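You operate a simulated robot arm through the tools that you are given. There is no shell and no other tool. Be economical: measure what you need, move in short steps, check, and stop when the job is done.

The job below is to be done with a simulated robot arm. You get a single attempt, and the scene is never put back.

TASK
Soap the small brush on the stain bar and scrub the damp tea cloth's stain out.
Fine: brush back in its pot, then fold the cloth and lay it in the purple trug.

The check looks at the end state, three seconds after you hand in, the way a careful person would. Anything else that was tipped, shoved, dropped, spilled or broken makes it a failure. Flat cloth is picked up by pressing the open fingertips on it (5 to 10 N) and closing them slowly along it; thin cloth reads only 2 to 8 mm in the jaws.

THE ROBOT
A 6-joint arm with a two-finger parallel gripper, fixed in place. Base frame: the origin is at the foot of the arm, x ahead of it, y to its left, z up; the work surface is at about z = 0.76. Units: m, degrees, N and s.
With the tool pointing down near the work surface it reaches from about 0.16 to 0.74 m from the base axis. Its first joint turns from -166.0 to 166.0 degrees. Payload 3.91 kg.
The TCP is the grasp point between the finger pads, 0.03 m short of the fingertips. In the tool frame z runs along the fingers and y along their closing line. Largest opening 0.11 m; finger width 0.02, thickness 0.01; the body of the gripper, 0.048 by 0.112 m, starts 0.055 m behind the TCP.
Orientation is told as [roll, pitch, yaw] about the base's x, y, z axes, in that order, counted from this pose: with the fingers straight down and closing along the base's y, the tool's x points along the base's -x, its y along +y and its z along -z.

THE INTERFACE
- The arm moves only by the tool arm_command. Its argument "series" is a list that holds one entry, the list of rows, each a list of 6 numbers: the shift along the base's x, y, z in m, then the turn, a rotation vector about the base's x, y, z in degrees. In form: [[[dx, dy, dz, wx, wy, wz], ...]]. A call has 1 to 20 rows; each row is the pose to reach, as a shift and turn from the pose commanded when the call began. "hand" is the finger opening in m, from 0 to 0.11, set as the call begins (left out, the last holds). Each row takes 0.2 s and may step no farther than 0.05 m and 8.6 degrees from the row before; otherwise, or with a gripper value out of range, the whole call is refused. Where a pose cannot be reached the arm comes as near as it can. A force on the tool above 40 N (or 10 N above the force at the start of the call, whichever is more), or a blocked arm, ends the call early, and 0.2 s more pass. The fingers move at their own pace (about 0.045 m/s each) and stop on an object; they squeeze with about 39 N. The grip force told is the motor's: it shows also when the fingers shut on nothing. Time passes only in rows, and 0.2 s behind the last, so rows that repeat a pose let the fingers close. It gives the time, the measured TCP pose, the force on the tool (base axes), the opening and the grip force at its end, in the units of the frame above (readings bear some noise), and new pictures: "show" is both (left out), scene, wrist or none.
- Cameras (640 x 400 px; columns grow to the right, rows downward): "scene" is fixed at [0.3995, 0.5003, 1.4717]; the picture's right is [-1.00, -0.09, 0.00], its down [-0.05, 0.50, -0.86] and it looks along [0.08, -0.86, -0.50] (base axes); focal length 308 px, centre (320, 200). "wrist" rides on the gripper at [0.071, 0.022, -0.107] in the tool frame; the picture's right is [-0.29, 0.96, 0.00], its down [-0.76, -0.23, -0.61] and it looks along [-0.58, -0.18, 0.79] (tool axes); focal length 243 px, centre (320, 200). There is no depth. A picture from a camera that has moved, and an enlarged one, comes with that camera's place and axes in the base frame and with its lens.
- move_column(by): slides the trunk up (or, below 0, down) by that many m; the arm rides with it, the base frame stays. It gives what a move gives, with no picture.
- enlarge(camera, box): a new picture of the part [left, top, right, bottom] of that camera's present view, enlarged. The clock stands still meanwhile.
- finish_job(): hands the job in; it is judged then, once.

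Go step by step. Nothing tells you positions but the pictures and the camera data: compare them with the known pose of the tool, close in by small moves and look again before you grip or let go. The budget is 120 turns and 170 pictures, counting those below and the enlarged ones. Unless the task says otherwise, let go and move clear before handing in, and close with one line.

The tools are called after "Request:" as name(argument=value, ...) on one line, values as JSON. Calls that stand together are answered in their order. arm_command: Moves the arm, as the interface text tells. Its arguments: {"type":"object","properties":{"series":{"type":"array","items":{"type":"array","items":{"type":"array","items":{"type":"number"}}}},"hand":{"type":"number"},"show":{"type":"string","enum":["both","scene","wrist","none"]}},"required":["series"]} The other tools are called the same way: move_column (by) slides the trunk up or down; enlarge (camera, box) takes an enlarged picture of a part of a camera's view; finish_job () hands the job in.

At the start:

```text
t: 0.0
tool_pos: [0.2612, -0.2993, 1.2431]
ee_rot: [0.0, 0.0, -0.1]
force: [0.6, -0.6, -0.1]
grip_width: 0.11
grip_force: 0.0
trunk travel left (down, up): [-0.525, 0.065]
```

scene: 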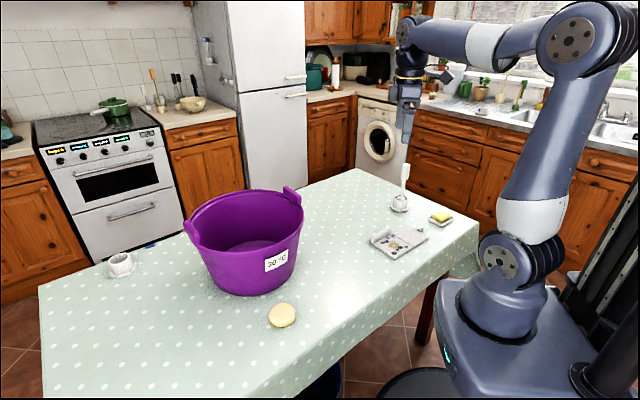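
wrist: 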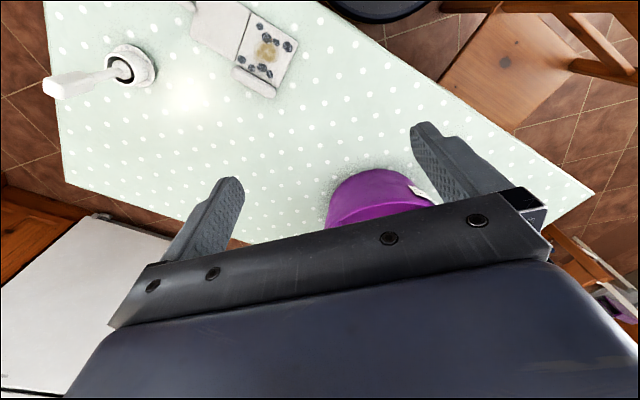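

I see a table with a purple trug, a brush standing in a pot, a cloth with a stain, a yellow-ish bar/sponge on a dish, and a round object. I look closer first.

Request:
enlarge(camera="scene", box=[340, 150, 480, 270])

Request:
enlarge(camera="scene", box=[80, 180, 340, 342])

Request:
enlarge(camera="wrist", box=[40, 0, 340, 188])

```text
3.33 times, centred on (410, 210) of scene
camera zoom: at [0.3995, 0.5003, 1.4717], right [-1.0, -0.09, 0.0], down [-0.05, 0.5, -0.86], along [0.08, -0.86, -0.5], focal length 1028 px, centre (20, 167)
```

zoom: 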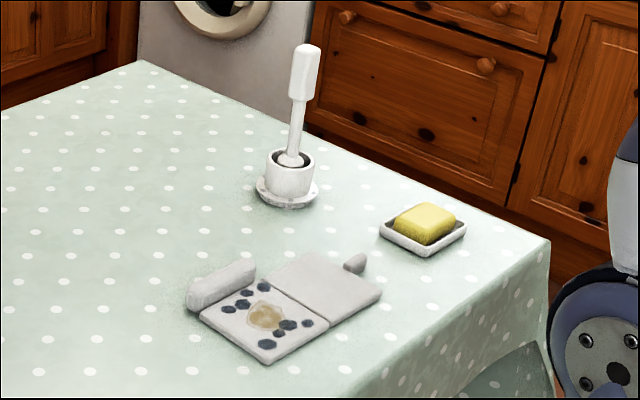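

```text
2.46 times, centred on (210, 261) of scene
camera zoom: at [0.3995, 0.5003, 1.4717], right [-1.0, -0.09, 0.0], down [-0.05, 0.5, -0.86], along [0.08, -0.86, -0.5], focal length 759 px, centre (591, 50)
```

zoom: 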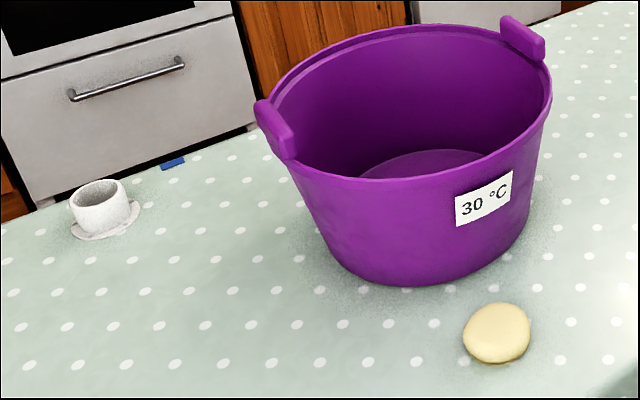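

```text
2.13 times, centred on (190, 94) of wrist
camera zoom: at [0.1902, -0.276, 1.3496], right [0.29, 0.96, 0.0], down [0.76, -0.23, 0.61], along [0.58, -0.18, -0.79], focal length 516 px, centre (597, 426)
```

zoom: 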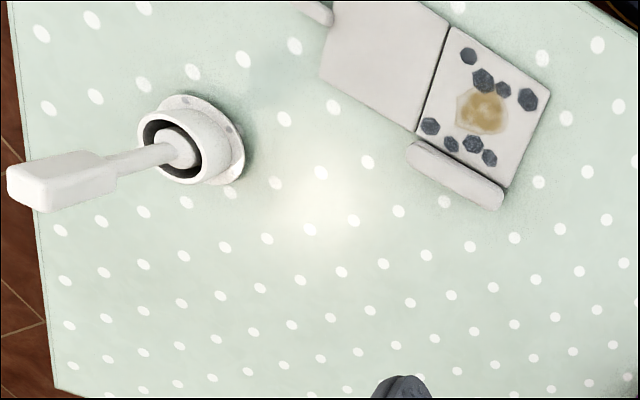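

The brush stands in its pot near (0.16, -0.69), the stain bar is in a dish near (0.01, -0.58), and the cloth's stain is near (0.215, -0.41). I move over to view these up close.

Request:
arm_command(series=[[[-0.02, -0.015, -0.02, 0, 0, 0], [-0.04, -0.03, -0.04, 0, 0, 0], [-0.06, -0.045, -0.06, 0, 0, 0], [-0.08, -0.06, -0.08, 0, 0, 0], [-0.1, -0.08, -0.1, 0, 0, 0], [-0.12, -0.1, -0.12, 0, 0, 0], [-0.14, -0.12, -0.14, 0, 0, 0], [-0.15, -0.13, -0.16, 0, 0, 0], [-0.15, -0.13, -0.16, 0, 0, 0]]])

```text
t: 2.0
tool_pos: [0.1132, -0.4275, 1.082]
ee_rot: [0.0, 0.0, 0.0]
force: [-0.4, 0.2, -0.1]
grip_width: 0.11
grip_force: 0.0
trunk travel left (down, up): [-0.525, 0.065]
camera wrist: at [0.0406, -0.4046, 1.1898], right [0.29, 0.96, 0.0], down [0.76, -0.23, 0.61], along [0.58, -0.18, -0.79], focal length 243 px, centre (320, 200)
```

scene: 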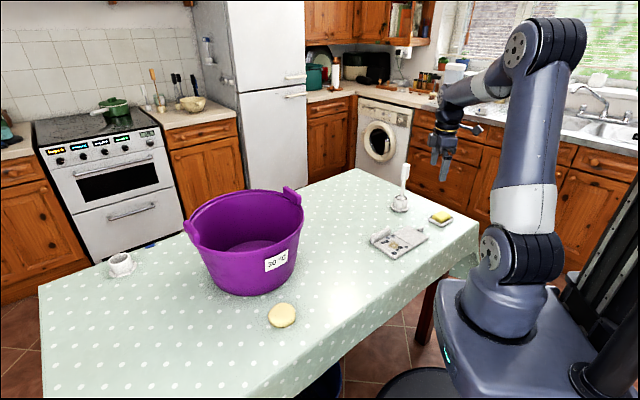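
wrist: 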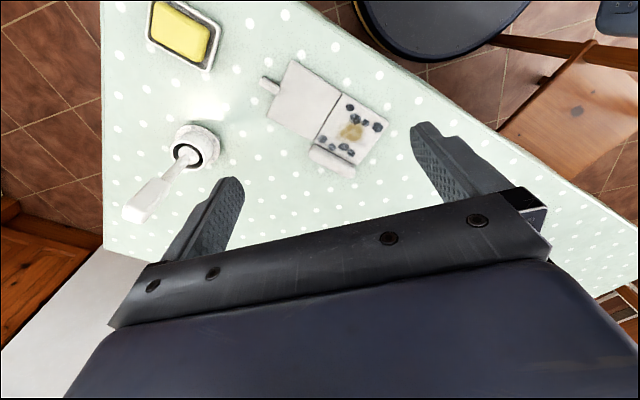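

Request:
enlarge(camera="wrist", box=[240, 40, 420, 152])

Request:
enlarge(camera="wrist", box=[100, 0, 300, 230])

```text
3.56 times, centred on (330, 96) of wrist
camera zoom: at [0.0406, -0.4046, 1.1898], right [0.29, 0.96, 0.0], down [0.76, -0.23, 0.61], along [0.58, -0.18, -0.79], focal length 863 px, centre (284, 570)
```

zoom: 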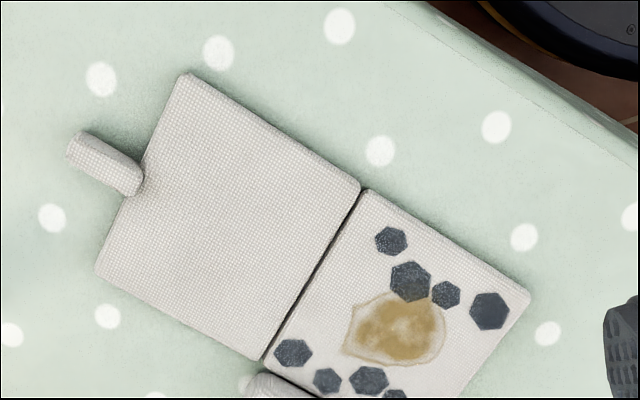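

```text
1.74 times, centred on (200, 115) of wrist
camera zoom: at [0.0406, -0.4046, 1.1898], right [0.29, 0.96, 0.0], down [0.76, -0.23, 0.61], along [0.58, -0.18, -0.79], focal length 422 px, centre (529, 348)
```

zoom: 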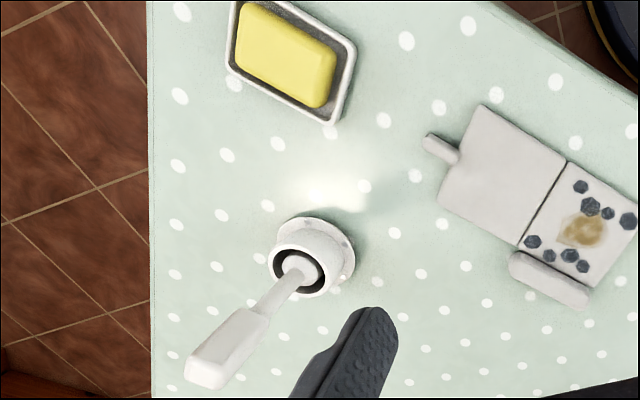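

The cloth is two hinged panels: a plain one with a tab at about (0.10, -0.51), and a stained one with a rolled hem along its side. The brush handle is nearly upright at about (0.158, -0.676), top near 0.975, so I go above it and look before descending.

Request:
arm_command(series=[[[0.01, -0.04, 0, 0, 0, 0], [0.02, -0.085, 0, 0, 0, 0], [0.03, -0.13, 0, 0, 0, 0], [0.04, -0.175, -0.01, 0, 0, 0], [0.045, -0.215, -0.02, 0, 0, 0], [0.045, -0.2485, -0.032, 0, 0, 0], [0.045, -0.2485, -0.032, 0, 0, 0]]])

```text
t: 3.6
tool_pos: [0.1582, -0.6709, 1.0457]
ee_rot: [0.0, -0.1, 0.0]
force: [0.3, 0.3, -0.5]
grip_width: 0.1098
grip_force: 0.1
out of reach, approached as far as the arm can: row 6, 7
trunk travel left (down, up): [-0.525, 0.065]
camera wrist: at [0.0858, -0.6491, 1.1538], right [0.29, 0.96, 0.0], down [0.76, -0.23, 0.61], along [0.58, -0.18, -0.79], focal length 243 px, centre (320, 200)
```

scene: 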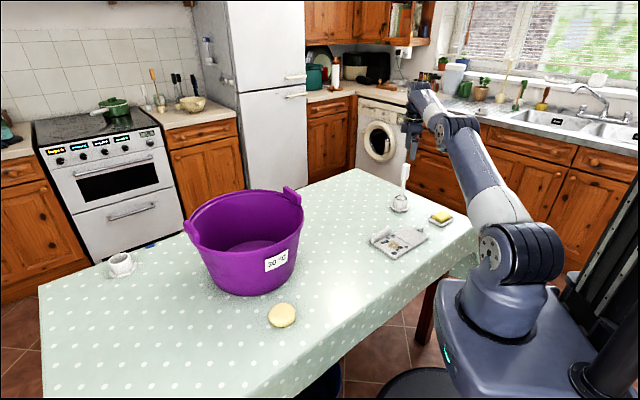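
wrist: 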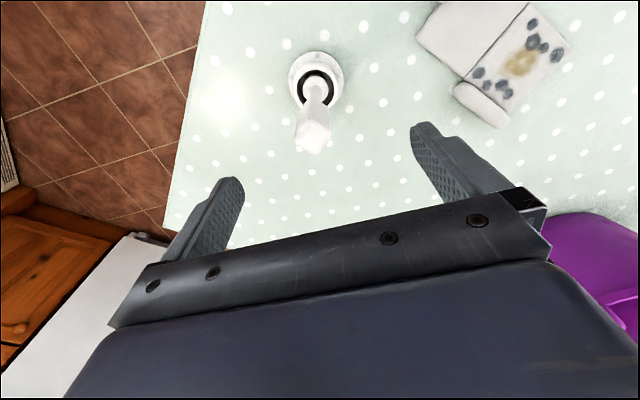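

The handle is centred between the open fingers at about (0.161, -0.678). I descend around it.

Request:
arm_command(series=[[[0.003, 0, -0.03, 0, 0, 0], [0.003, 0, -0.06, 0, 0, 0], [0.003, 0, -0.09, 0, 0, 0], [0.003, 0, -0.112, 0, 0, 0], [0.003, 0, -0.112, 0, 0, 0]]])

Request:
enlarge(camera="scene", box=[350, 120, 450, 220])

```text
t: 4.8
tool_pos: [0.1596, -0.6689, 0.9348]
ee_rot: [-0.1, 0.0, 0.1]
force: [0.2, -0.3, -0.2]
grip_width: 0.1098
grip_force: 0.1
trunk travel left (down, up): [-0.525, 0.065]
camera wrist: at [0.088, -0.6466, 1.0422], right [0.29, 0.96, 0.0], down [0.76, -0.23, 0.61], along [0.58, -0.18, -0.79], focal length 243 px, centre (320, 200)
```

scene: 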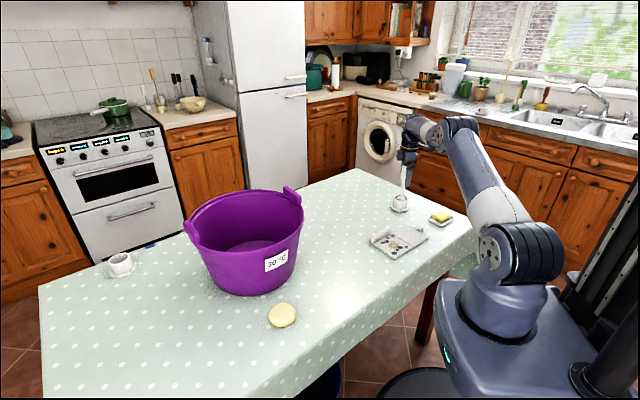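
wrist: 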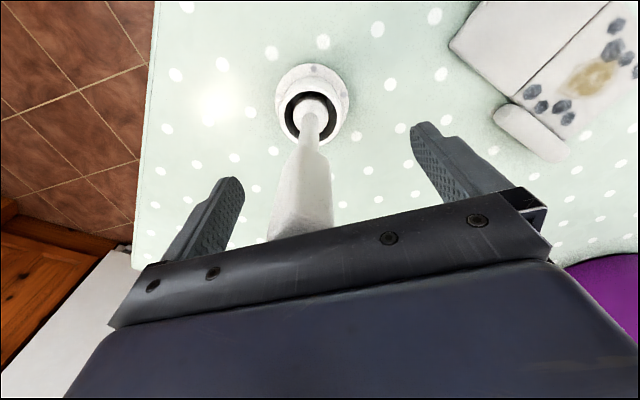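

```text
4.00 times, centred on (400, 170) of scene
camera zoom: at [0.3995, 0.5003, 1.4717], right [-1.0, -0.09, 0.0], down [-0.05, 0.5, -0.86], along [0.08, -0.86, -0.5], focal length 1233 px, centre (0, 320)
```

zoom: 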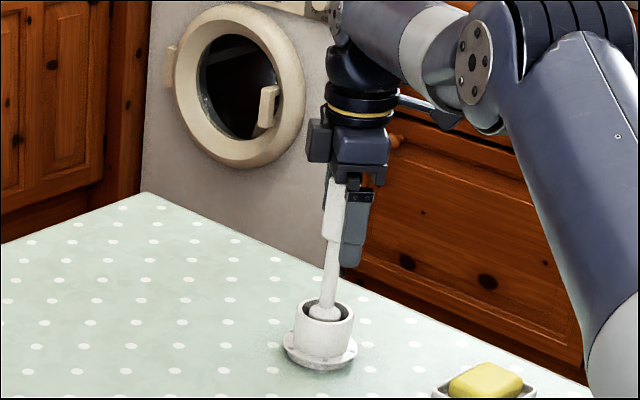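

The handle is about 8 mm to the -y side of the grasp point, so I shift over and close.

Request:
arm_command(series=[[[0.0, -0.008, 0, 0, 0, 0], [0.0, -0.008, 0, 0, 0, 0]]], show="wrist")

Request:
arm_command(series=[[[0, 0, 0, 0, 0, 0], [0, 0, 0, 0, 0, 0], [0, 0, 0, 0, 0, 0], [0, 0, 0, 0, 0, 0], [0, 0, 0, 0, 0, 0], [0, 0, 0, 0, 0, 0], [0, 0, 0, 0, 0, 0]]], hand=0.0)

```text
t: 5.4
tool_pos: [0.1597, -0.6788, 0.936]
ee_rot: [0.0, 0.0, 0.1]
force: [0.5, 0.6, 0.7]
grip_width: 0.1101
grip_force: 0.0
trunk travel left (down, up): [-0.525, 0.065]
camera wrist: at [0.0869, -0.656, 1.0435], right [0.29, 0.96, 0.0], down [0.76, -0.23, 0.61], along [0.58, -0.18, -0.79], focal length 243 px, centre (320, 200)
```

wrist: 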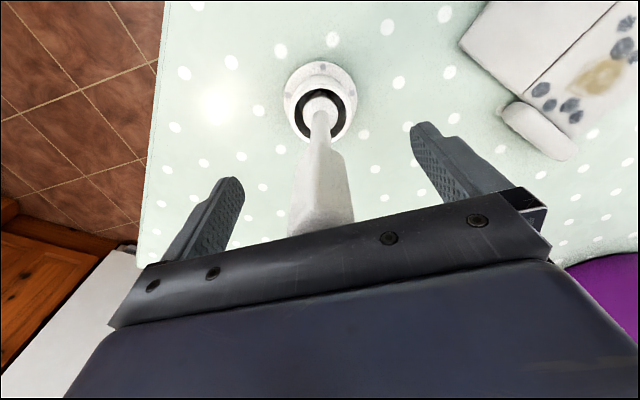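

```text
t: 7.0
tool_pos: [0.1588, -0.6779, 0.9359]
ee_rot: [-0.1, -0.1, 0.0]
force: [0.0, -2.2, -0.4]
grip_width: 0.0359
grip_force: 39.4
trunk travel left (down, up): [-0.525, 0.065]
camera wrist: at [0.0869, -0.656, 1.0437], right [0.29, 0.96, 0.0], down [0.76, -0.23, 0.61], along [0.58, -0.18, -0.79], focal length 243 px, centre (320, 200)
```

scene: 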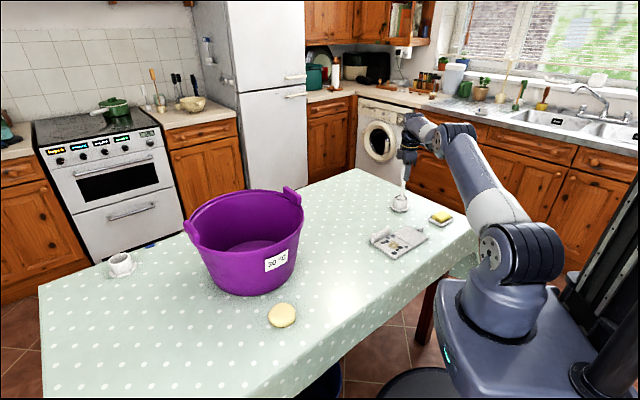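
wrist: 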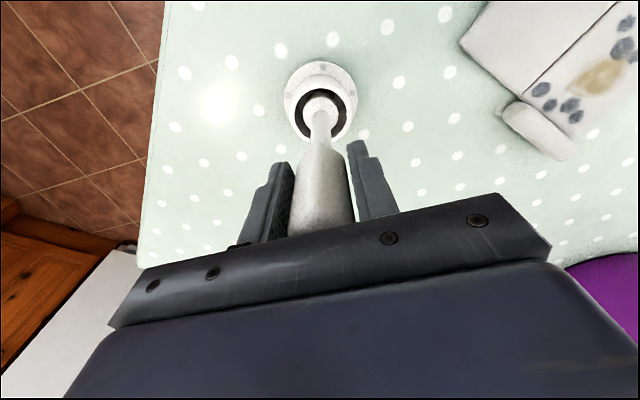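

The brush is gripped, with the TCP at (0.159, -0.678, 0.936). I lift it straight up out of the pot.

Request:
arm_command(series=[[[0, 0, 0.015, 0, 0, 0], [0, 0, 0.03, 0, 0, 0], [0, 0, 0.05, 0, 0, 0], [0, 0, 0.07, 0, 0, 0], [0, 0, 0.085, 0, 0, 0]]])

Request:
enlarge(camera="scene", box=[350, 120, 450, 220])

```text
t: 8.2
tool_pos: [0.1594, -0.6774, 1.0191]
ee_rot: [0.0, -0.1, 0.0]
force: [-0.6, -1.1, -1.0]
grip_width: 0.0359
grip_force: 39.1
trunk travel left (down, up): [-0.525, 0.065]
camera wrist: at [0.0886, -0.6548, 1.1264], right [0.29, 0.96, 0.0], down [0.76, -0.23, 0.61], along [0.58, -0.18, -0.79], focal length 243 px, centre (320, 200)
```

scene: 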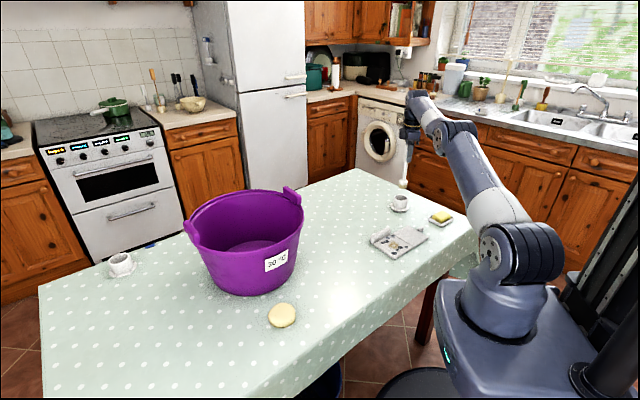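
wrist: 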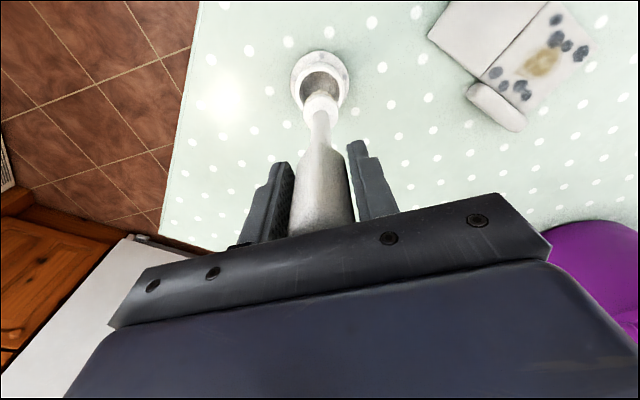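

```text
4.00 times, centred on (400, 170) of scene
camera zoom: at [0.3995, 0.5003, 1.4717], right [-1.0, -0.09, 0.0], down [-0.05, 0.5, -0.86], along [0.08, -0.86, -0.5], focal length 1233 px, centre (0, 320)
```

zoom: 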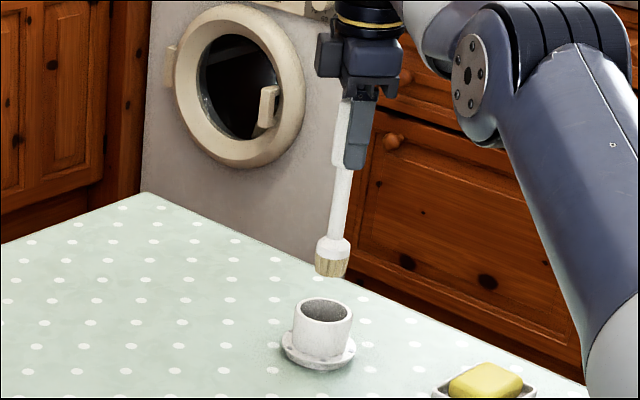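

The brush is out, its bristle tip about 0.158 m directly below the TCP. I move it over the yellow stain bar at about (0.006, -0.587).

Request:
arm_command(series=[[[-0.03, 0.018, 0, 0, 0, 0], [-0.06, 0.036, 0, 0, 0, 0], [-0.09, 0.054, 0, 0, 0, 0], [-0.12, 0.072, 0, 0, 0, 0], [-0.153, 0.091, -0.015, 0, 0, 0], [-0.153, 0.091, -0.03, 0, 0, 0], [-0.153, 0.091, -0.03, 0, 0, 0]]])

Request:
enlarge(camera="scene", box=[390, 150, 490, 250])

```text
t: 9.8
tool_pos: [0.0048, -0.588, 0.9934]
ee_rot: [0.0, 0.0, 0.0]
force: [0.4, -0.3, -0.6]
grip_width: 0.0354
grip_force: 39.3
trunk travel left (down, up): [-0.525, 0.065]
camera wrist: at [-0.0675, -0.5647, 1.099], right [0.29, 0.96, 0.0], down [0.76, -0.23, 0.61], along [0.58, -0.18, -0.79], focal length 243 px, centre (320, 200)
```

scene: 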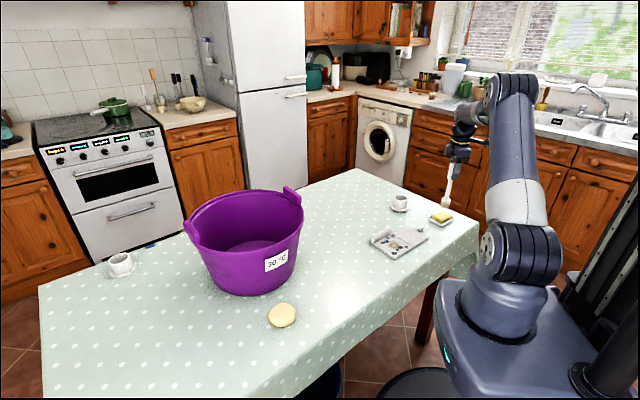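
wrist: 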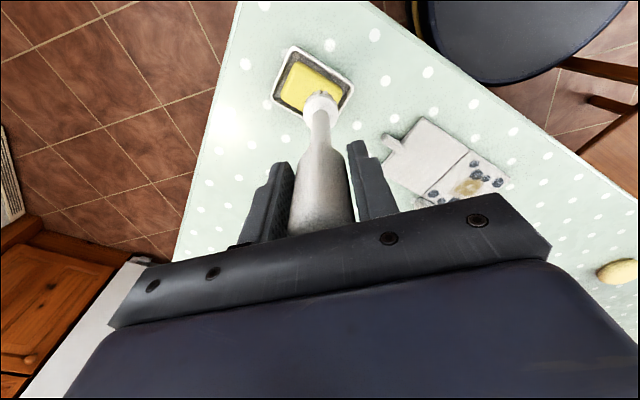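

```text
4.00 times, centred on (440, 200) of scene
camera zoom: at [0.3995, 0.5003, 1.4717], right [-1.0, -0.09, 0.0], down [-0.05, 0.5, -0.86], along [0.08, -0.86, -0.5], focal length 1233 px, centre (-160, 200)
```

zoom: 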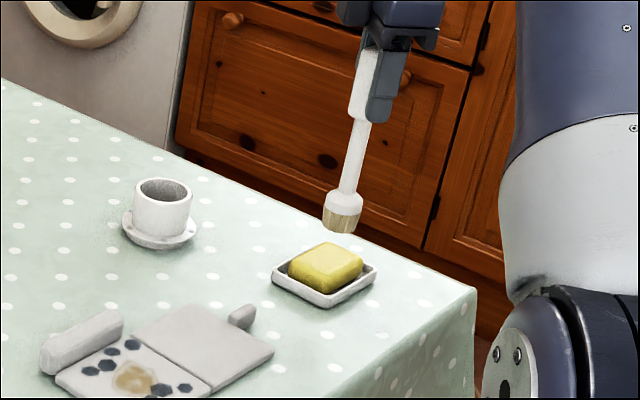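

The bar's centre is at about (0, -0.60) and the bristles are 4 cm above it. I shift slightly and descend toward the bar.

Request:
arm_command(series=[[[-0.003, -0.012, -0.01, 0, 0, 0], [-0.003, -0.012, -0.025, 0, 0, 0], [-0.003, -0.012, -0.035, 0, 0, 0], [-0.003, -0.012, -0.035, 0, 0, 0]]], show="wrist")

Request:
enlarge(camera="scene", box=[410, 180, 470, 240])

```text
t: 10.8
tool_pos: [0.0029, -0.5993, 0.9563]
ee_rot: [0.0, 0.0, -0.1]
force: [-0.2, -1.0, -1.1]
grip_width: 0.0359
grip_force: 38.6
trunk travel left (down, up): [-0.525, 0.065]
camera wrist: at [-0.0683, -0.5773, 1.0636], right [0.29, 0.96, 0.0], down [0.76, -0.23, 0.61], along [0.58, -0.18, -0.79], focal length 243 px, centre (320, 200)
```

wrist: 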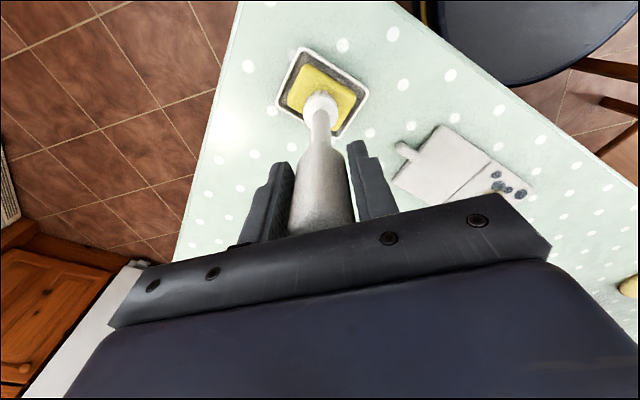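

```text
6.67 times, centred on (440, 210) of scene
camera zoom: at [0.3995, 0.5003, 1.4717], right [-1.0, -0.09, 0.0], down [-0.05, 0.5, -0.86], along [0.08, -0.86, -0.5], focal length 2056 px, centre (-480, 133)
```

zoom: 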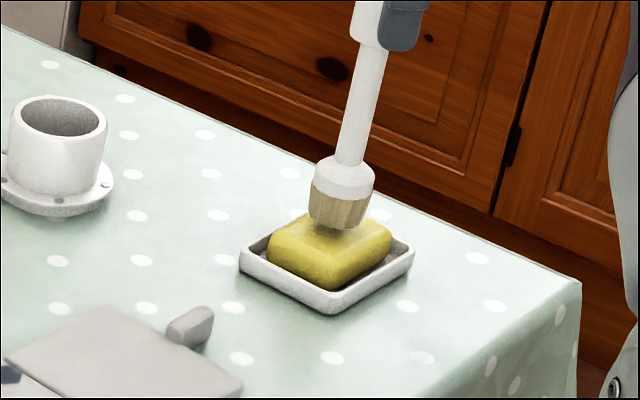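

The bristles are just above the bar. I lower in small steps to touch.

Request:
arm_command(series=[[[-0.002, 0.004, -0.003, 0, 0, 0], [-0.002, 0.004, -0.006, 0, 0, 0], [-0.002, 0.004, -0.006, 0, 0, 0]]], show="none")

Request:
arm_command(series=[[[0, 0, -0.002, 0, 0, 0], [0, 0, -0.004, 0, 0, 0], [0, 0, -0.004, 0, 0, 0]]], show="none")

```text
t: 11.6
tool_pos: [0.0012, -0.5946, 0.9508]
ee_rot: [0.1, -0.1, 0.0]
force: [-0.7, -0.7, -0.9]
grip_width: 0.0357
grip_force: 39.0
trunk travel left (down, up): [-0.525, 0.065]
```

```text
t: 12.4
tool_pos: [0.0023, -0.5953, 0.9492]
ee_rot: [-0.2, 0.0, 0.0]
force: [1.7, 0.6, 11.2]
grip_width: 0.0357
grip_force: 39.1
trunk travel left (down, up): [-0.525, 0.065]
```

The bristles touch the bar with 11 N. I ease off slightly and rub with short strokes.

Request:
arm_command(series=[[[0.003, 0.005, 0.001, 0, 0, 0], [0.006, 0.009, 0.001, 0, 0, 0], [0.0, 0.0, 0.001, 0, 0, 0], [-0.006, -0.009, 0.001, 0, 0, 0], [0, 0, 0.001, 0, 0, 0], [0.006, 0.009, 0.001, 0, 0, 0], [0, 0, 0.001, 0, 0, 0], [-0.006, -0.009, 0.001, 0, 0, 0], [0, 0, 0.001, 0, 0, 0], [0.006, 0.009, 0.001, 0, 0, 0], [0, 0, 0.001, 0, 0, 0], [-0.006, -0.009, 0.001, 0, 0, 0], [0, 0, 0.001, 0, 0, 0], [0.006, 0.009, 0.001, 0, 0, 0], [0, 0, 0.001, 0, 0, 0], [-0.006, -0.009, 0.001, 0, 0, 0], [0, 0, 0.001, 0, 0, 0]]], show="wrist")

Request:
enlarge(camera="scene", box=[410, 180, 470, 240])

```text
t: 16.0
tool_pos: [0.0012, -0.5937, 0.9484]
ee_rot: [0.0, 0.0, 0.0]
force: [0.1, 0.0, 0.3]
grip_width: 0.0355
grip_force: 38.8
trunk travel left (down, up): [-0.525, 0.065]
camera wrist: at [-0.0697, -0.5711, 1.0547], right [0.29, 0.96, 0.0], down [0.76, -0.23, 0.61], along [0.58, -0.18, -0.79], focal length 243 px, centre (320, 200)
```

wrist: 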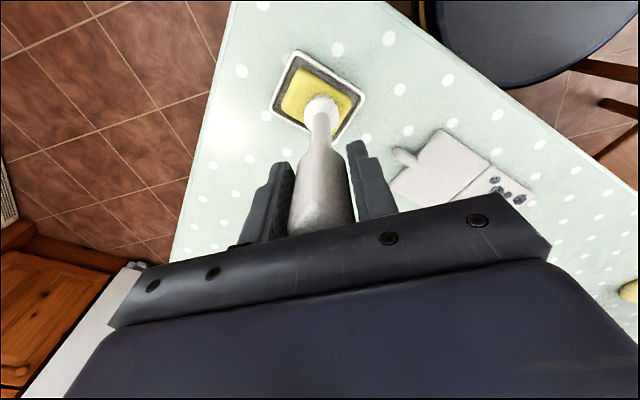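

```text
6.67 times, centred on (440, 210) of scene
camera zoom: at [0.3995, 0.5003, 1.4717], right [-1.0, -0.09, 0.0], down [-0.05, 0.5, -0.86], along [0.08, -0.86, -0.5], focal length 2056 px, centre (-480, 133)
```

zoom: 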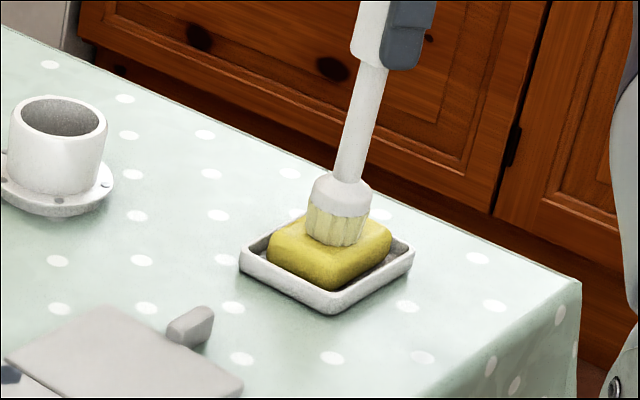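

The bristles have turned pale with soap, and the dish hasn't moved. I give it one more short, slightly firmer rub, then lift.

Request:
arm_command(series=[[[0.003, 0.004, -0.001, 0, 0, 0], [0.006, 0.009, -0.001, 0, 0, 0], [0.0, 0.0, -0.001, 0, 0, 0], [-0.006, -0.009, -0.001, 0, 0, 0], [0, 0, -0.001, 0, 0, 0], [0.006, 0.009, -0.001, 0, 0, 0], [0, 0, -0.001, 0, 0, 0], [-0.006, -0.009, -0.001, 0, 0, 0], [0, 0, -0.001, 0, 0, 0]]], show="none")

Request:
arm_command(series=[[[0, 0, 0.015, 0, 0, 0], [0, 0, 0.04, 0, 0, 0], [0, 0, 0.04, 0, 0, 0]]], show="none")

Request:
enlarge(camera="scene", box=[410, 180, 470, 240])

```text
t: 18.0
tool_pos: [-0.0011, -0.5977, 0.9463]
ee_rot: [-0.4, 0.1, -0.1]
force: [-3.3, -6.4, 8.1]
grip_width: 0.035
grip_force: 39.1
trunk travel left (down, up): [-0.525, 0.065]
```

```text
t: 18.8
tool_pos: [0.0025, -0.5951, 0.9869]
ee_rot: [0.0, 0.0, 0.1]
force: [-0.1, -0.1, -1.4]
grip_width: 0.0347
grip_force: 38.8
trunk travel left (down, up): [-0.525, 0.065]
```

```text
6.67 times, centred on (440, 210) of scene
camera zoom: at [0.3995, 0.5003, 1.4717], right [-1.0, -0.09, 0.0], down [-0.05, 0.5, -0.86], along [0.08, -0.86, -0.5], focal length 2056 px, centre (-480, 133)
```

zoom: 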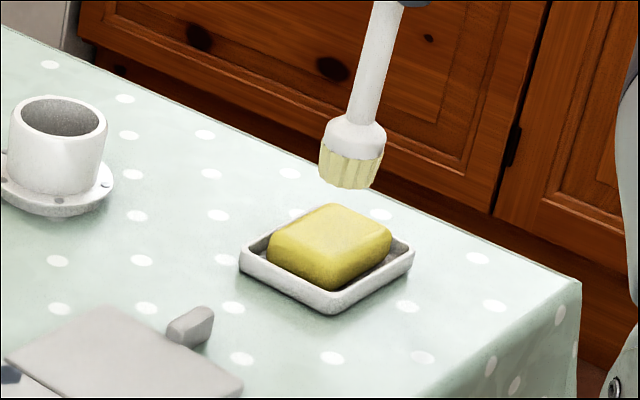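

The brush is soaped. I carry it over to the stain at about (0.217, -0.405).

Request:
arm_command(series=[[[0.03, 0.027, 0, 0, 0, 0], [0.06, 0.054, 0, 0, 0, 0], [0.09, 0.08, 0, 0, 0, 0], [0.12, 0.107, 0, 0, 0, 0], [0.15, 0.134, 0, 0, 0, 0], [0.18, 0.16, 0, 0, 0, 0], [0.2145, 0.19, -0.01, 0, 0, 0], [0.2145, 0.19, -0.03, 0, 0, 0], [0.2145, 0.19, -0.03, 0, 0, 0]]])

Request:
enlarge(camera="scene", box=[350, 180, 450, 280])

Request:
enlarge(camera="wrist", box=[220, 20, 420, 145])

```text
t: 20.8
tool_pos: [0.2159, -0.4025, 0.9567]
ee_rot: [0.1, 0.0, 0.0]
force: [0.2, -0.2, -1.3]
grip_width: 0.0347
grip_force: 38.8
trunk travel left (down, up): [-0.525, 0.065]
camera wrist: at [0.1446, -0.38, 1.0641], right [0.29, 0.96, 0.0], down [0.76, -0.23, 0.61], along [0.58, -0.18, -0.79], focal length 243 px, centre (320, 200)
```

scene: 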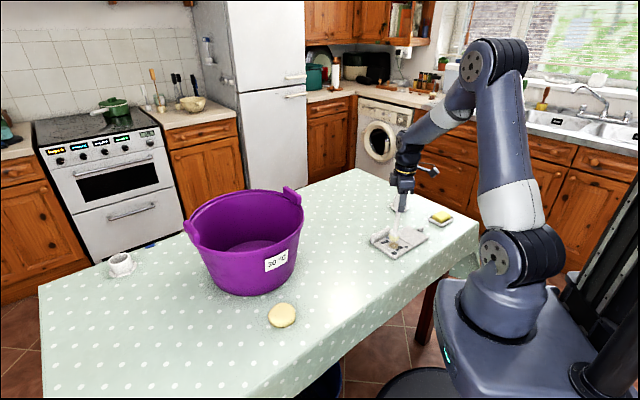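
wrist: 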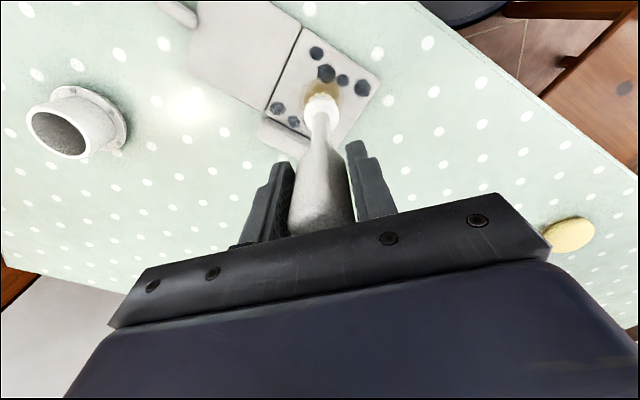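

```text
4.00 times, centred on (400, 230) of scene
camera zoom: at [0.3995, 0.5003, 1.4717], right [-1.0, -0.09, 0.0], down [-0.05, 0.5, -0.86], along [0.08, -0.86, -0.5], focal length 1233 px, centre (0, 80)
```

zoom: 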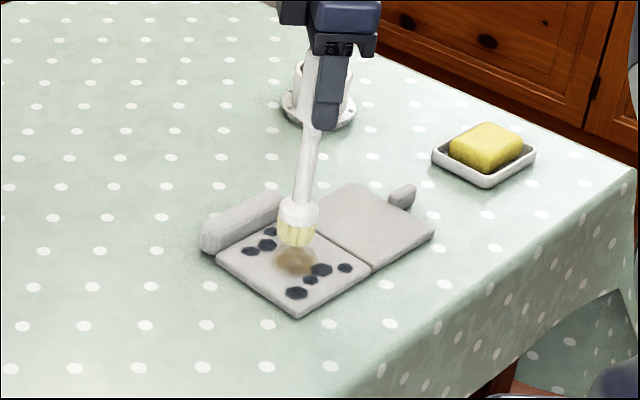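

```text
3.20 times, centred on (320, 82) of wrist
camera zoom: at [0.1446, -0.38, 1.0641], right [0.29, 0.96, 0.0], down [0.76, -0.23, 0.61], along [0.58, -0.18, -0.79], focal length 776 px, centre (320, 576)
```

zoom: 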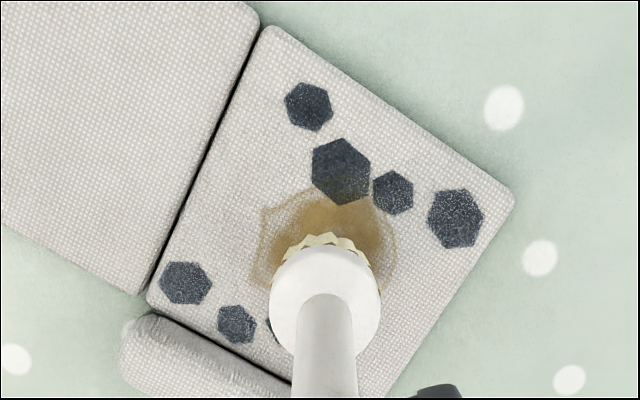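

The brush is centred over the stain, with the tip about 2 cm above it. I descend to contact.

Request:
arm_command(series=[[[0, 0, -0.01, 0, 0, 0], [0, 0, -0.018, 0, 0, 0], [0, 0, -0.018, 0, 0, 0]]], show="none")

Request:
enlarge(camera="scene", box=[370, 205, 430, 265])

```text
t: 21.6
tool_pos: [0.2166, -0.4035, 0.9369]
ee_rot: [0.1, -0.1, 0.0]
force: [0.5, -0.5, -0.7]
grip_width: 0.0343
grip_force: 38.6
trunk travel left (down, up): [-0.525, 0.065]
```

```text
6.67 times, centred on (400, 235) of scene
camera zoom: at [0.3995, 0.5003, 1.4717], right [-1.0, -0.09, 0.0], down [-0.05, 0.5, -0.86], along [0.08, -0.86, -0.5], focal length 2056 px, centre (-213, -33)
```

zoom: 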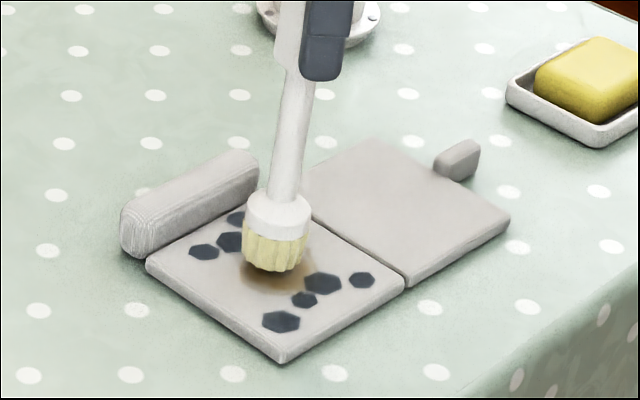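

Request:
arm_command(series=[[[0, 0, -0.003, 0, 0, 0], [0, 0, -0.005, 0, 0, 0], [0, 0, -0.005, 0, 0, 0]]], show="none")

Request:
arm_command(series=[[[0, 0, -0.001, 0, 0, 0], [0, 0, -0.002, 0, 0, 0], [0, 0, -0.002, 0, 0, 0]]], show="none")

```text
t: 22.4
tool_pos: [0.2172, -0.4045, 0.932]
ee_rot: [0.0, 0.1, 0.0]
force: [0.4, -0.1, 0.1]
grip_width: 0.025
grip_force: 39.2
trunk travel left (down, up): [-0.525, 0.065]
```

```text
t: 23.2
tool_pos: [0.2165, -0.4056, 0.9339]
ee_rot: [-0.1, 0.0, 0.0]
force: [1.2, 1.3, 12.2]
grip_width: 0.0259
grip_force: 39.6
trunk travel left (down, up): [-0.525, 0.065]
```

I'm in contact at 12 N, but the grip width dropped from 34 to 25 mm, so the brush may have shifted in the jaws. I check before scrubbing.

Request:
enlarge(camera="scene", box=[360, 170, 440, 250])

Request:
enlarge(camera="wrist", box=[160, 0, 480, 200])

```text
5.00 times, centred on (400, 210) of scene
camera zoom: at [0.3995, 0.5003, 1.4717], right [-1.0, -0.09, 0.0], down [-0.05, 0.5, -0.86], along [0.08, -0.86, -0.5], focal length 1542 px, centre (-80, 150)
```

zoom: 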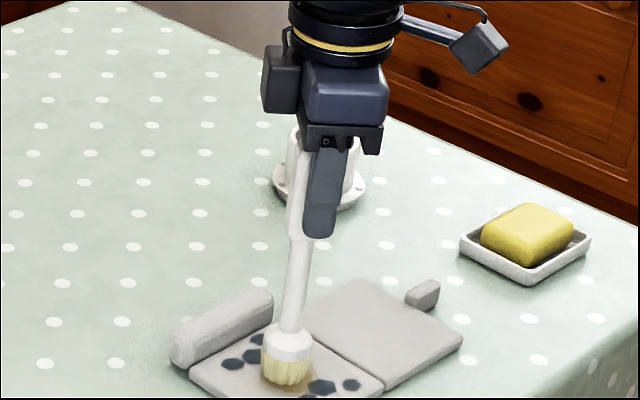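

```text
2.00 times, centred on (320, 100) of wrist
camera zoom: at [0.1452, -0.3819, 1.0396], right [0.29, 0.96, 0.0], down [0.76, -0.23, 0.61], along [0.58, -0.18, -0.79], focal length 485 px, centre (320, 400)
```

zoom: 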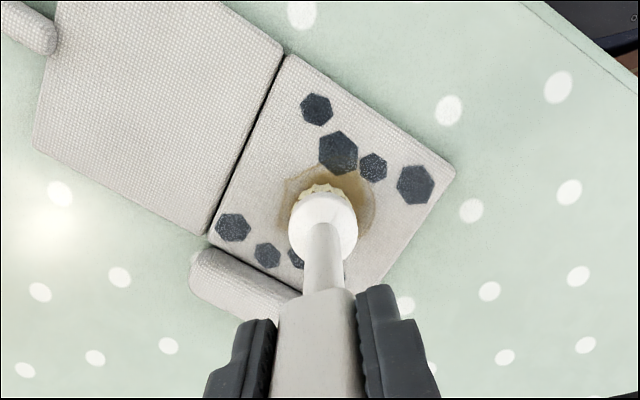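

The handle has settled flat in the jaws and the bristles are on the stain. I scrub with strokes over the whole stain.

Request:
arm_command(series=[[[0, 0.008, 0, 0, 0, 0], [0, 0.014, 0, 0, 0, 0], [0, 0.004, 0, 0, 0, 0], [0, -0.008, 0, 0, 0, 0], [0, -0.014, 0, 0, 0, 0], [-0.006, -0.006, 0, 0, 0, 0], [-0.008, 0.006, 0, 0, 0, 0], [-0.008, 0.014, 0, 0, 0, 0], [-0.008, 0.004, 0, 0, 0, 0], [-0.008, -0.008, 0, 0, 0, 0], [0, -0.014, 0, 0, 0, 0], [0.008, -0.008, 0, 0, 0, 0], [0.008, 0.004, 0, 0, 0, 0], [0.008, 0.014, 0, 0, 0, 0], [0.008, 0.004, 0, 0, 0, 0], [0.008, -0.008, 0, 0, 0, 0], [0, 0, 0, 0, 0, 0]]], show="wrist")

Request:
enlarge(camera="scene", box=[360, 190, 440, 270])

```text
t: 26.8
tool_pos: [0.215, -0.4065, 0.9314]
ee_rot: [-0.1, -0.1, 0.0]
force: [0.7, 0.1, 6.2]
grip_width: 0.0257
grip_force: 38.9
trunk travel left (down, up): [-0.525, 0.065]
camera wrist: at [0.1429, -0.3833, 1.0389], right [0.29, 0.96, 0.0], down [0.76, -0.23, 0.61], along [0.58, -0.18, -0.79], focal length 243 px, centre (320, 200)
```

wrist: 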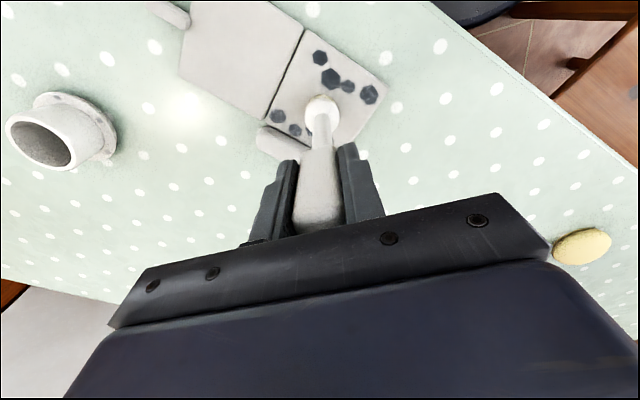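

```text
5.00 times, centred on (400, 230) of scene
camera zoom: at [0.3995, 0.5003, 1.4717], right [-1.0, -0.09, 0.0], down [-0.05, 0.5, -0.86], along [0.08, -0.86, -0.5], focal length 1542 px, centre (-80, 50)
```

zoom: 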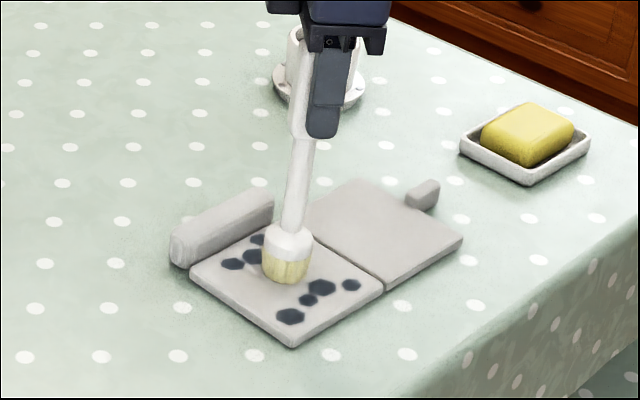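

The visible stain is nearly gone. I lift to check underneath the bristles.

Request:
arm_command(series=[[[0, 0, 0.01, 0, 0, 0], [0.02, -0.02, 0.04, 0, 0, 0], [0.03, -0.04, 0.07, 0, 0, 0], [0.03, -0.06, 0.07, 0, 0, 0], [0.03, -0.06, 0.07, 0, 0, 0]]])

Request:
enlarge(camera="scene", box=[360, 180, 440, 260])

Request:
enlarge(camera="wrist", box=[240, 0, 440, 125])

```text
t: 28.0
tool_pos: [0.2469, -0.4658, 1.0027]
ee_rot: [0.0, 0.0, 0.1]
force: [-0.7, -0.4, -1.1]
grip_width: 0.0259
grip_force: 39.1
trunk travel left (down, up): [-0.525, 0.065]
camera wrist: at [0.1752, -0.4423, 1.11], right [0.29, 0.96, 0.0], down [0.76, -0.23, 0.61], along [0.58, -0.18, -0.79], focal length 243 px, centre (320, 200)
```

scene: 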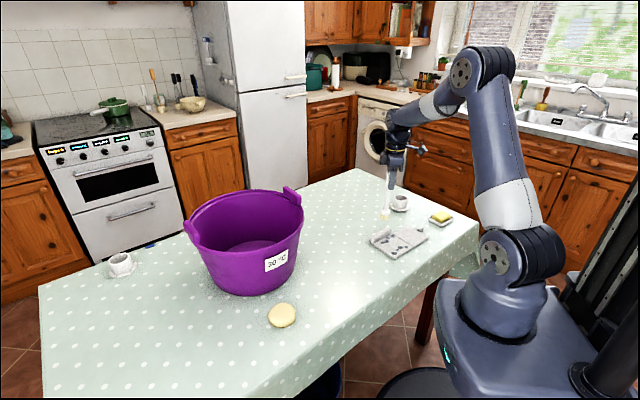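
wrist: 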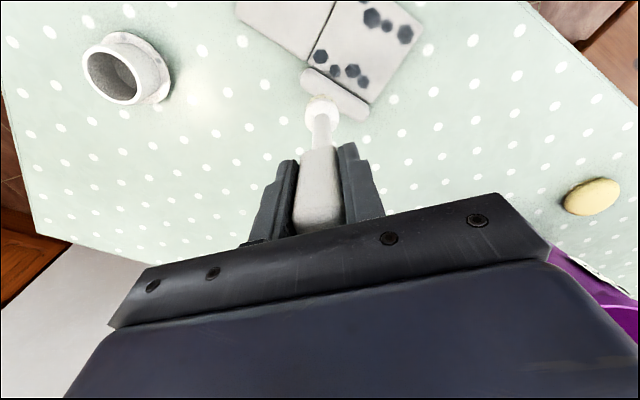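

```text
5.00 times, centred on (400, 220) of scene
camera zoom: at [0.3995, 0.5003, 1.4717], right [-1.0, -0.09, 0.0], down [-0.05, 0.5, -0.86], along [0.08, -0.86, -0.5], focal length 1542 px, centre (-80, 100)
```

zoom: 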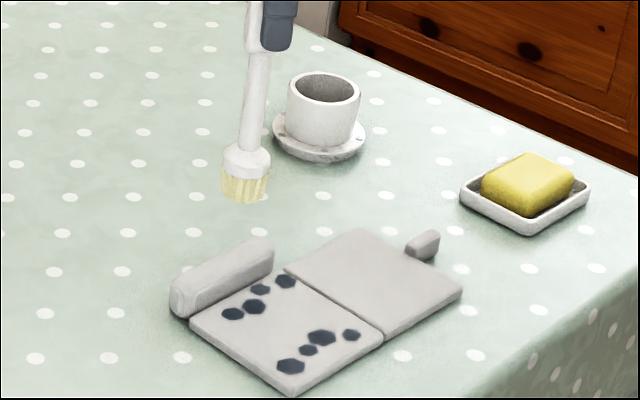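

```text
3.20 times, centred on (340, 62) of wrist
camera zoom: at [0.1752, -0.4423, 1.11], right [0.29, 0.96, 0.0], down [0.76, -0.23, 0.61], along [0.58, -0.18, -0.79], focal length 776 px, centre (256, 640)
```

zoom: 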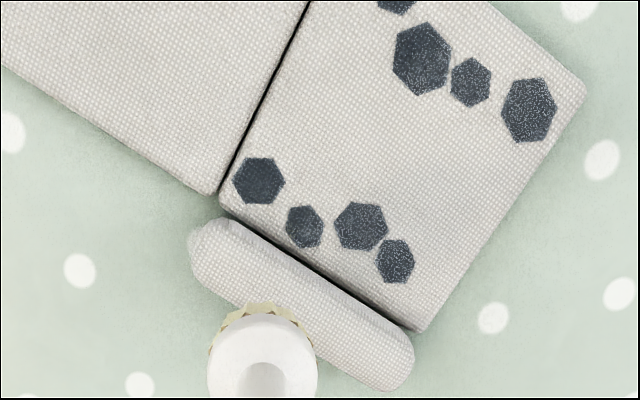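

The stain is gone. I take the brush back above its pot and check the alignment.

Request:
arm_command(series=[[[-0.015, -0.035, 0.017, 0, 0, 0], [-0.03, -0.07, 0.017, 0, 0, 0], [-0.045, -0.105, 0.017, 0, 0, 0], [-0.06, -0.14, 0.017, 0, 0, 0], [-0.075, -0.18, 0.017, 0, 0, 0], [-0.093, -0.213, 0.017, 0, 0, 0], [-0.093, -0.213, 0.017, 0, 0, 0]]], show="none")

Request:
enlarge(camera="scene", box=[370, 150, 430, 220])

Request:
enlarge(camera="wrist", box=[240, 20, 400, 140])

```text
t: 29.6
tool_pos: [0.1518, -0.6766, 1.0209]
ee_rot: [0.1, 0.0, 0.0]
force: [-0.3, -0.9, -1.5]
grip_width: 0.0255
grip_force: 39.5
trunk travel left (down, up): [-0.525, 0.065]
```

```text
5.71 times, centred on (400, 185) of scene
camera zoom: at [0.3995, 0.5003, 1.4717], right [-1.0, -0.09, 0.0], down [-0.05, 0.5, -0.86], along [0.08, -0.86, -0.5], focal length 1762 px, centre (-137, 286)
```

zoom: 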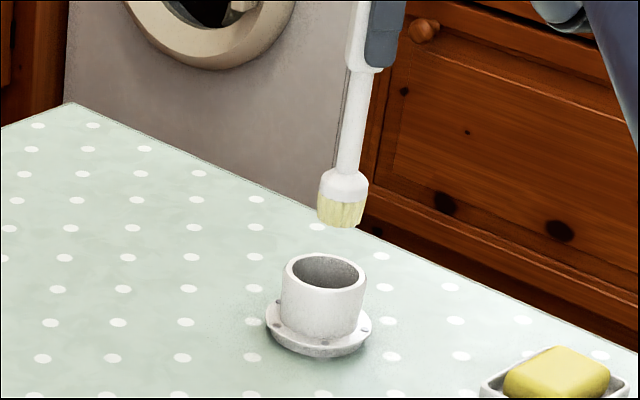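

```text
3.33 times, centred on (320, 80) of wrist
camera zoom: at [0.0806, -0.6548, 1.1279], right [0.29, 0.96, 0.0], down [0.76, -0.23, 0.61], along [0.58, -0.17, -0.79], focal length 809 px, centre (320, 600)
```

zoom: 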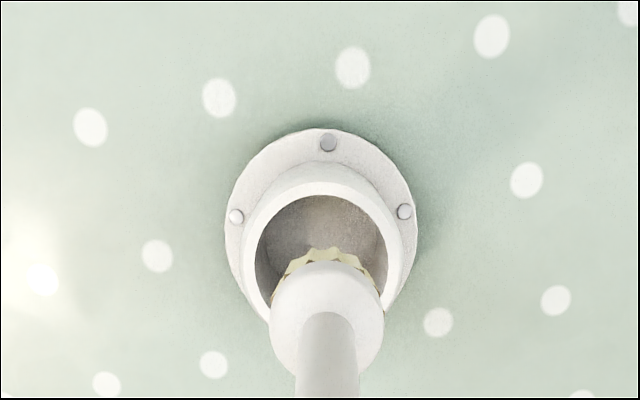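

The tip and pot line up within a few millimetres. I lower the brush partway and look again.

Request:
arm_command(series=[[[0.001, 0.0, -0.015, 0, 0, 0], [0.001, 0.0, -0.03, 0, 0, 0], [0.001, 0.0, -0.04, 0, 0, 0], [0.001, 0.0, -0.04, 0, 0, 0]]], show="none")

Request:
enlarge(camera="scene", box=[370, 150, 430, 220])

Request:
enlarge(camera="wrist", box=[240, 20, 400, 140])

```text
t: 30.6
tool_pos: [0.1531, -0.6773, 0.9784]
ee_rot: [0.0, 0.0, 0.0]
force: [0.6, 0.2, -1.7]
grip_width: 0.0258
grip_force: 39.0
trunk travel left (down, up): [-0.525, 0.065]
```

```text
5.71 times, centred on (400, 185) of scene
camera zoom: at [0.3995, 0.5003, 1.4717], right [-1.0, -0.09, 0.0], down [-0.05, 0.5, -0.86], along [0.08, -0.86, -0.5], focal length 1762 px, centre (-137, 286)
```

zoom: 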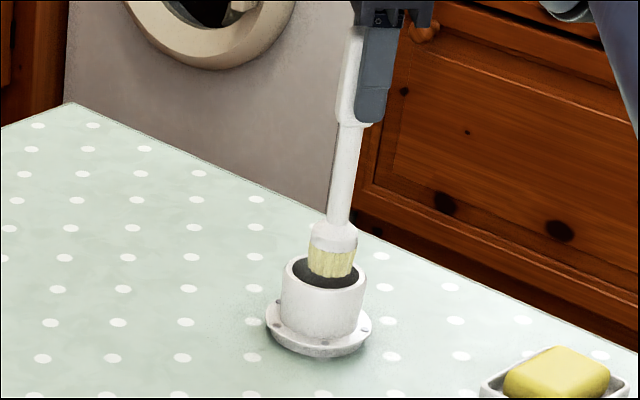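

```text
3.33 times, centred on (320, 80) of wrist
camera zoom: at [0.0821, -0.6532, 1.0865], right [0.29, 0.96, 0.0], down [0.76, -0.23, 0.61], along [0.58, -0.18, -0.79], focal length 809 px, centre (320, 600)
```

zoom: 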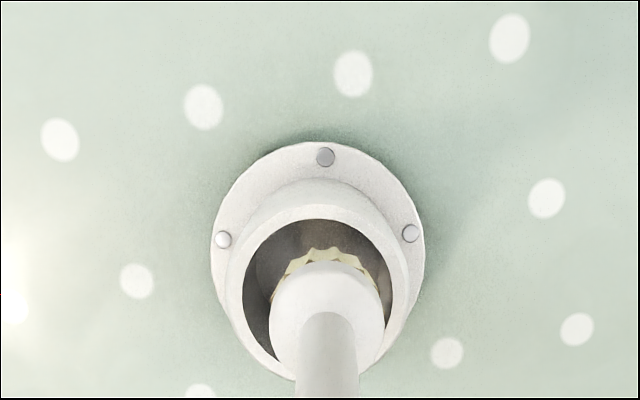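

The bristles are entering the pot. I nudge 2 mm toward -y and lower on.

Request:
arm_command(series=[[[0.0, -0.0025, -0.01, 0, 0, 0], [0.0, -0.0025, -0.02, 0, 0, 0], [0.0, -0.0025, -0.03, 0, 0, 0], [0.0, -0.0025, -0.037, 0, 0, 0], [0.0, -0.0025, -0.037, 0, 0, 0]]], show="none")

Request:
enlarge(camera="scene", box=[370, 150, 430, 220])

Request:
enlarge(camera="wrist", box=[240, 20, 400, 140])

```text
t: 31.8
tool_pos: [0.1543, -0.6794, 0.943]
ee_rot: [0.0, -0.1, 0.0]
force: [0.7, 0.9, -2.6]
grip_width: 0.0254
grip_force: 39.4
trunk travel left (down, up): [-0.525, 0.065]
```

```text
5.71 times, centred on (400, 185) of scene
camera zoom: at [0.3995, 0.5003, 1.4717], right [-1.0, -0.09, 0.0], down [-0.05, 0.5, -0.86], along [0.08, -0.86, -0.5], focal length 1762 px, centre (-137, 286)
```

zoom: 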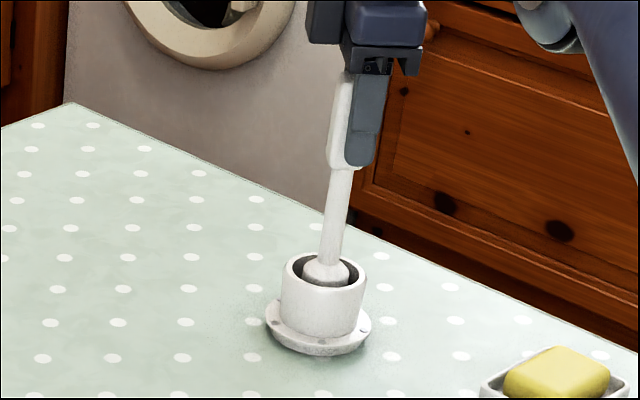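

```text
3.33 times, centred on (320, 80) of wrist
camera zoom: at [0.0834, -0.6573, 1.0503], right [0.29, 0.96, 0.0], down [0.76, -0.23, 0.61], along [0.58, -0.18, -0.79], focal length 809 px, centre (320, 600)
```

zoom: 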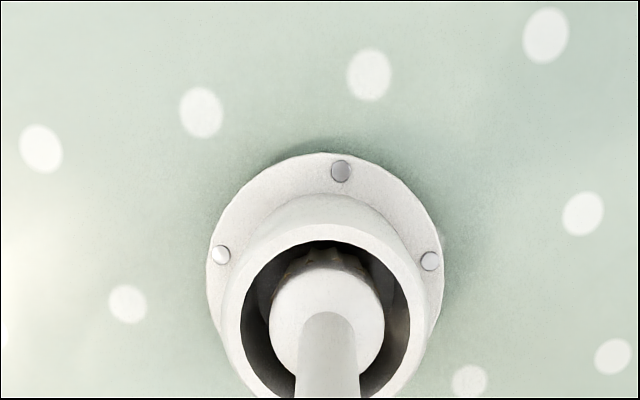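

The brush is centred in the pot and nearly down. I lower in small steps until it bears on the bottom.

Request:
arm_command(series=[[[0, 0, -0.002, 0, 0, 0], [0, 0, -0.005, 0, 0, 0], [0, 0, -0.005, 0, 0, 0]]], show="none")

Request:
arm_command(series=[[[0, 0, -0.002, 0, 0, 0], [0, 0, -0.003, 0, 0, 0], [0, 0, -0.003, 0, 0, 0]]], show="none")

```text
t: 32.6
tool_pos: [0.155, -0.6801, 0.94]
ee_rot: [-0.2, -0.1, 0.0]
force: [3.9, -0.1, 18.7]
grip_width: 0.0255
grip_force: 39.3
trunk travel left (down, up): [-0.525, 0.065]
```

```text
t: 33.4
tool_pos: [0.1531, -0.6795, 0.9369]
ee_rot: [-0.3, 0.1, 0.0]
force: [4.3, -2.1, 30.7]
grip_width: 0.0254
grip_force: 39.3
trunk travel left (down, up): [-0.525, 0.065]
```

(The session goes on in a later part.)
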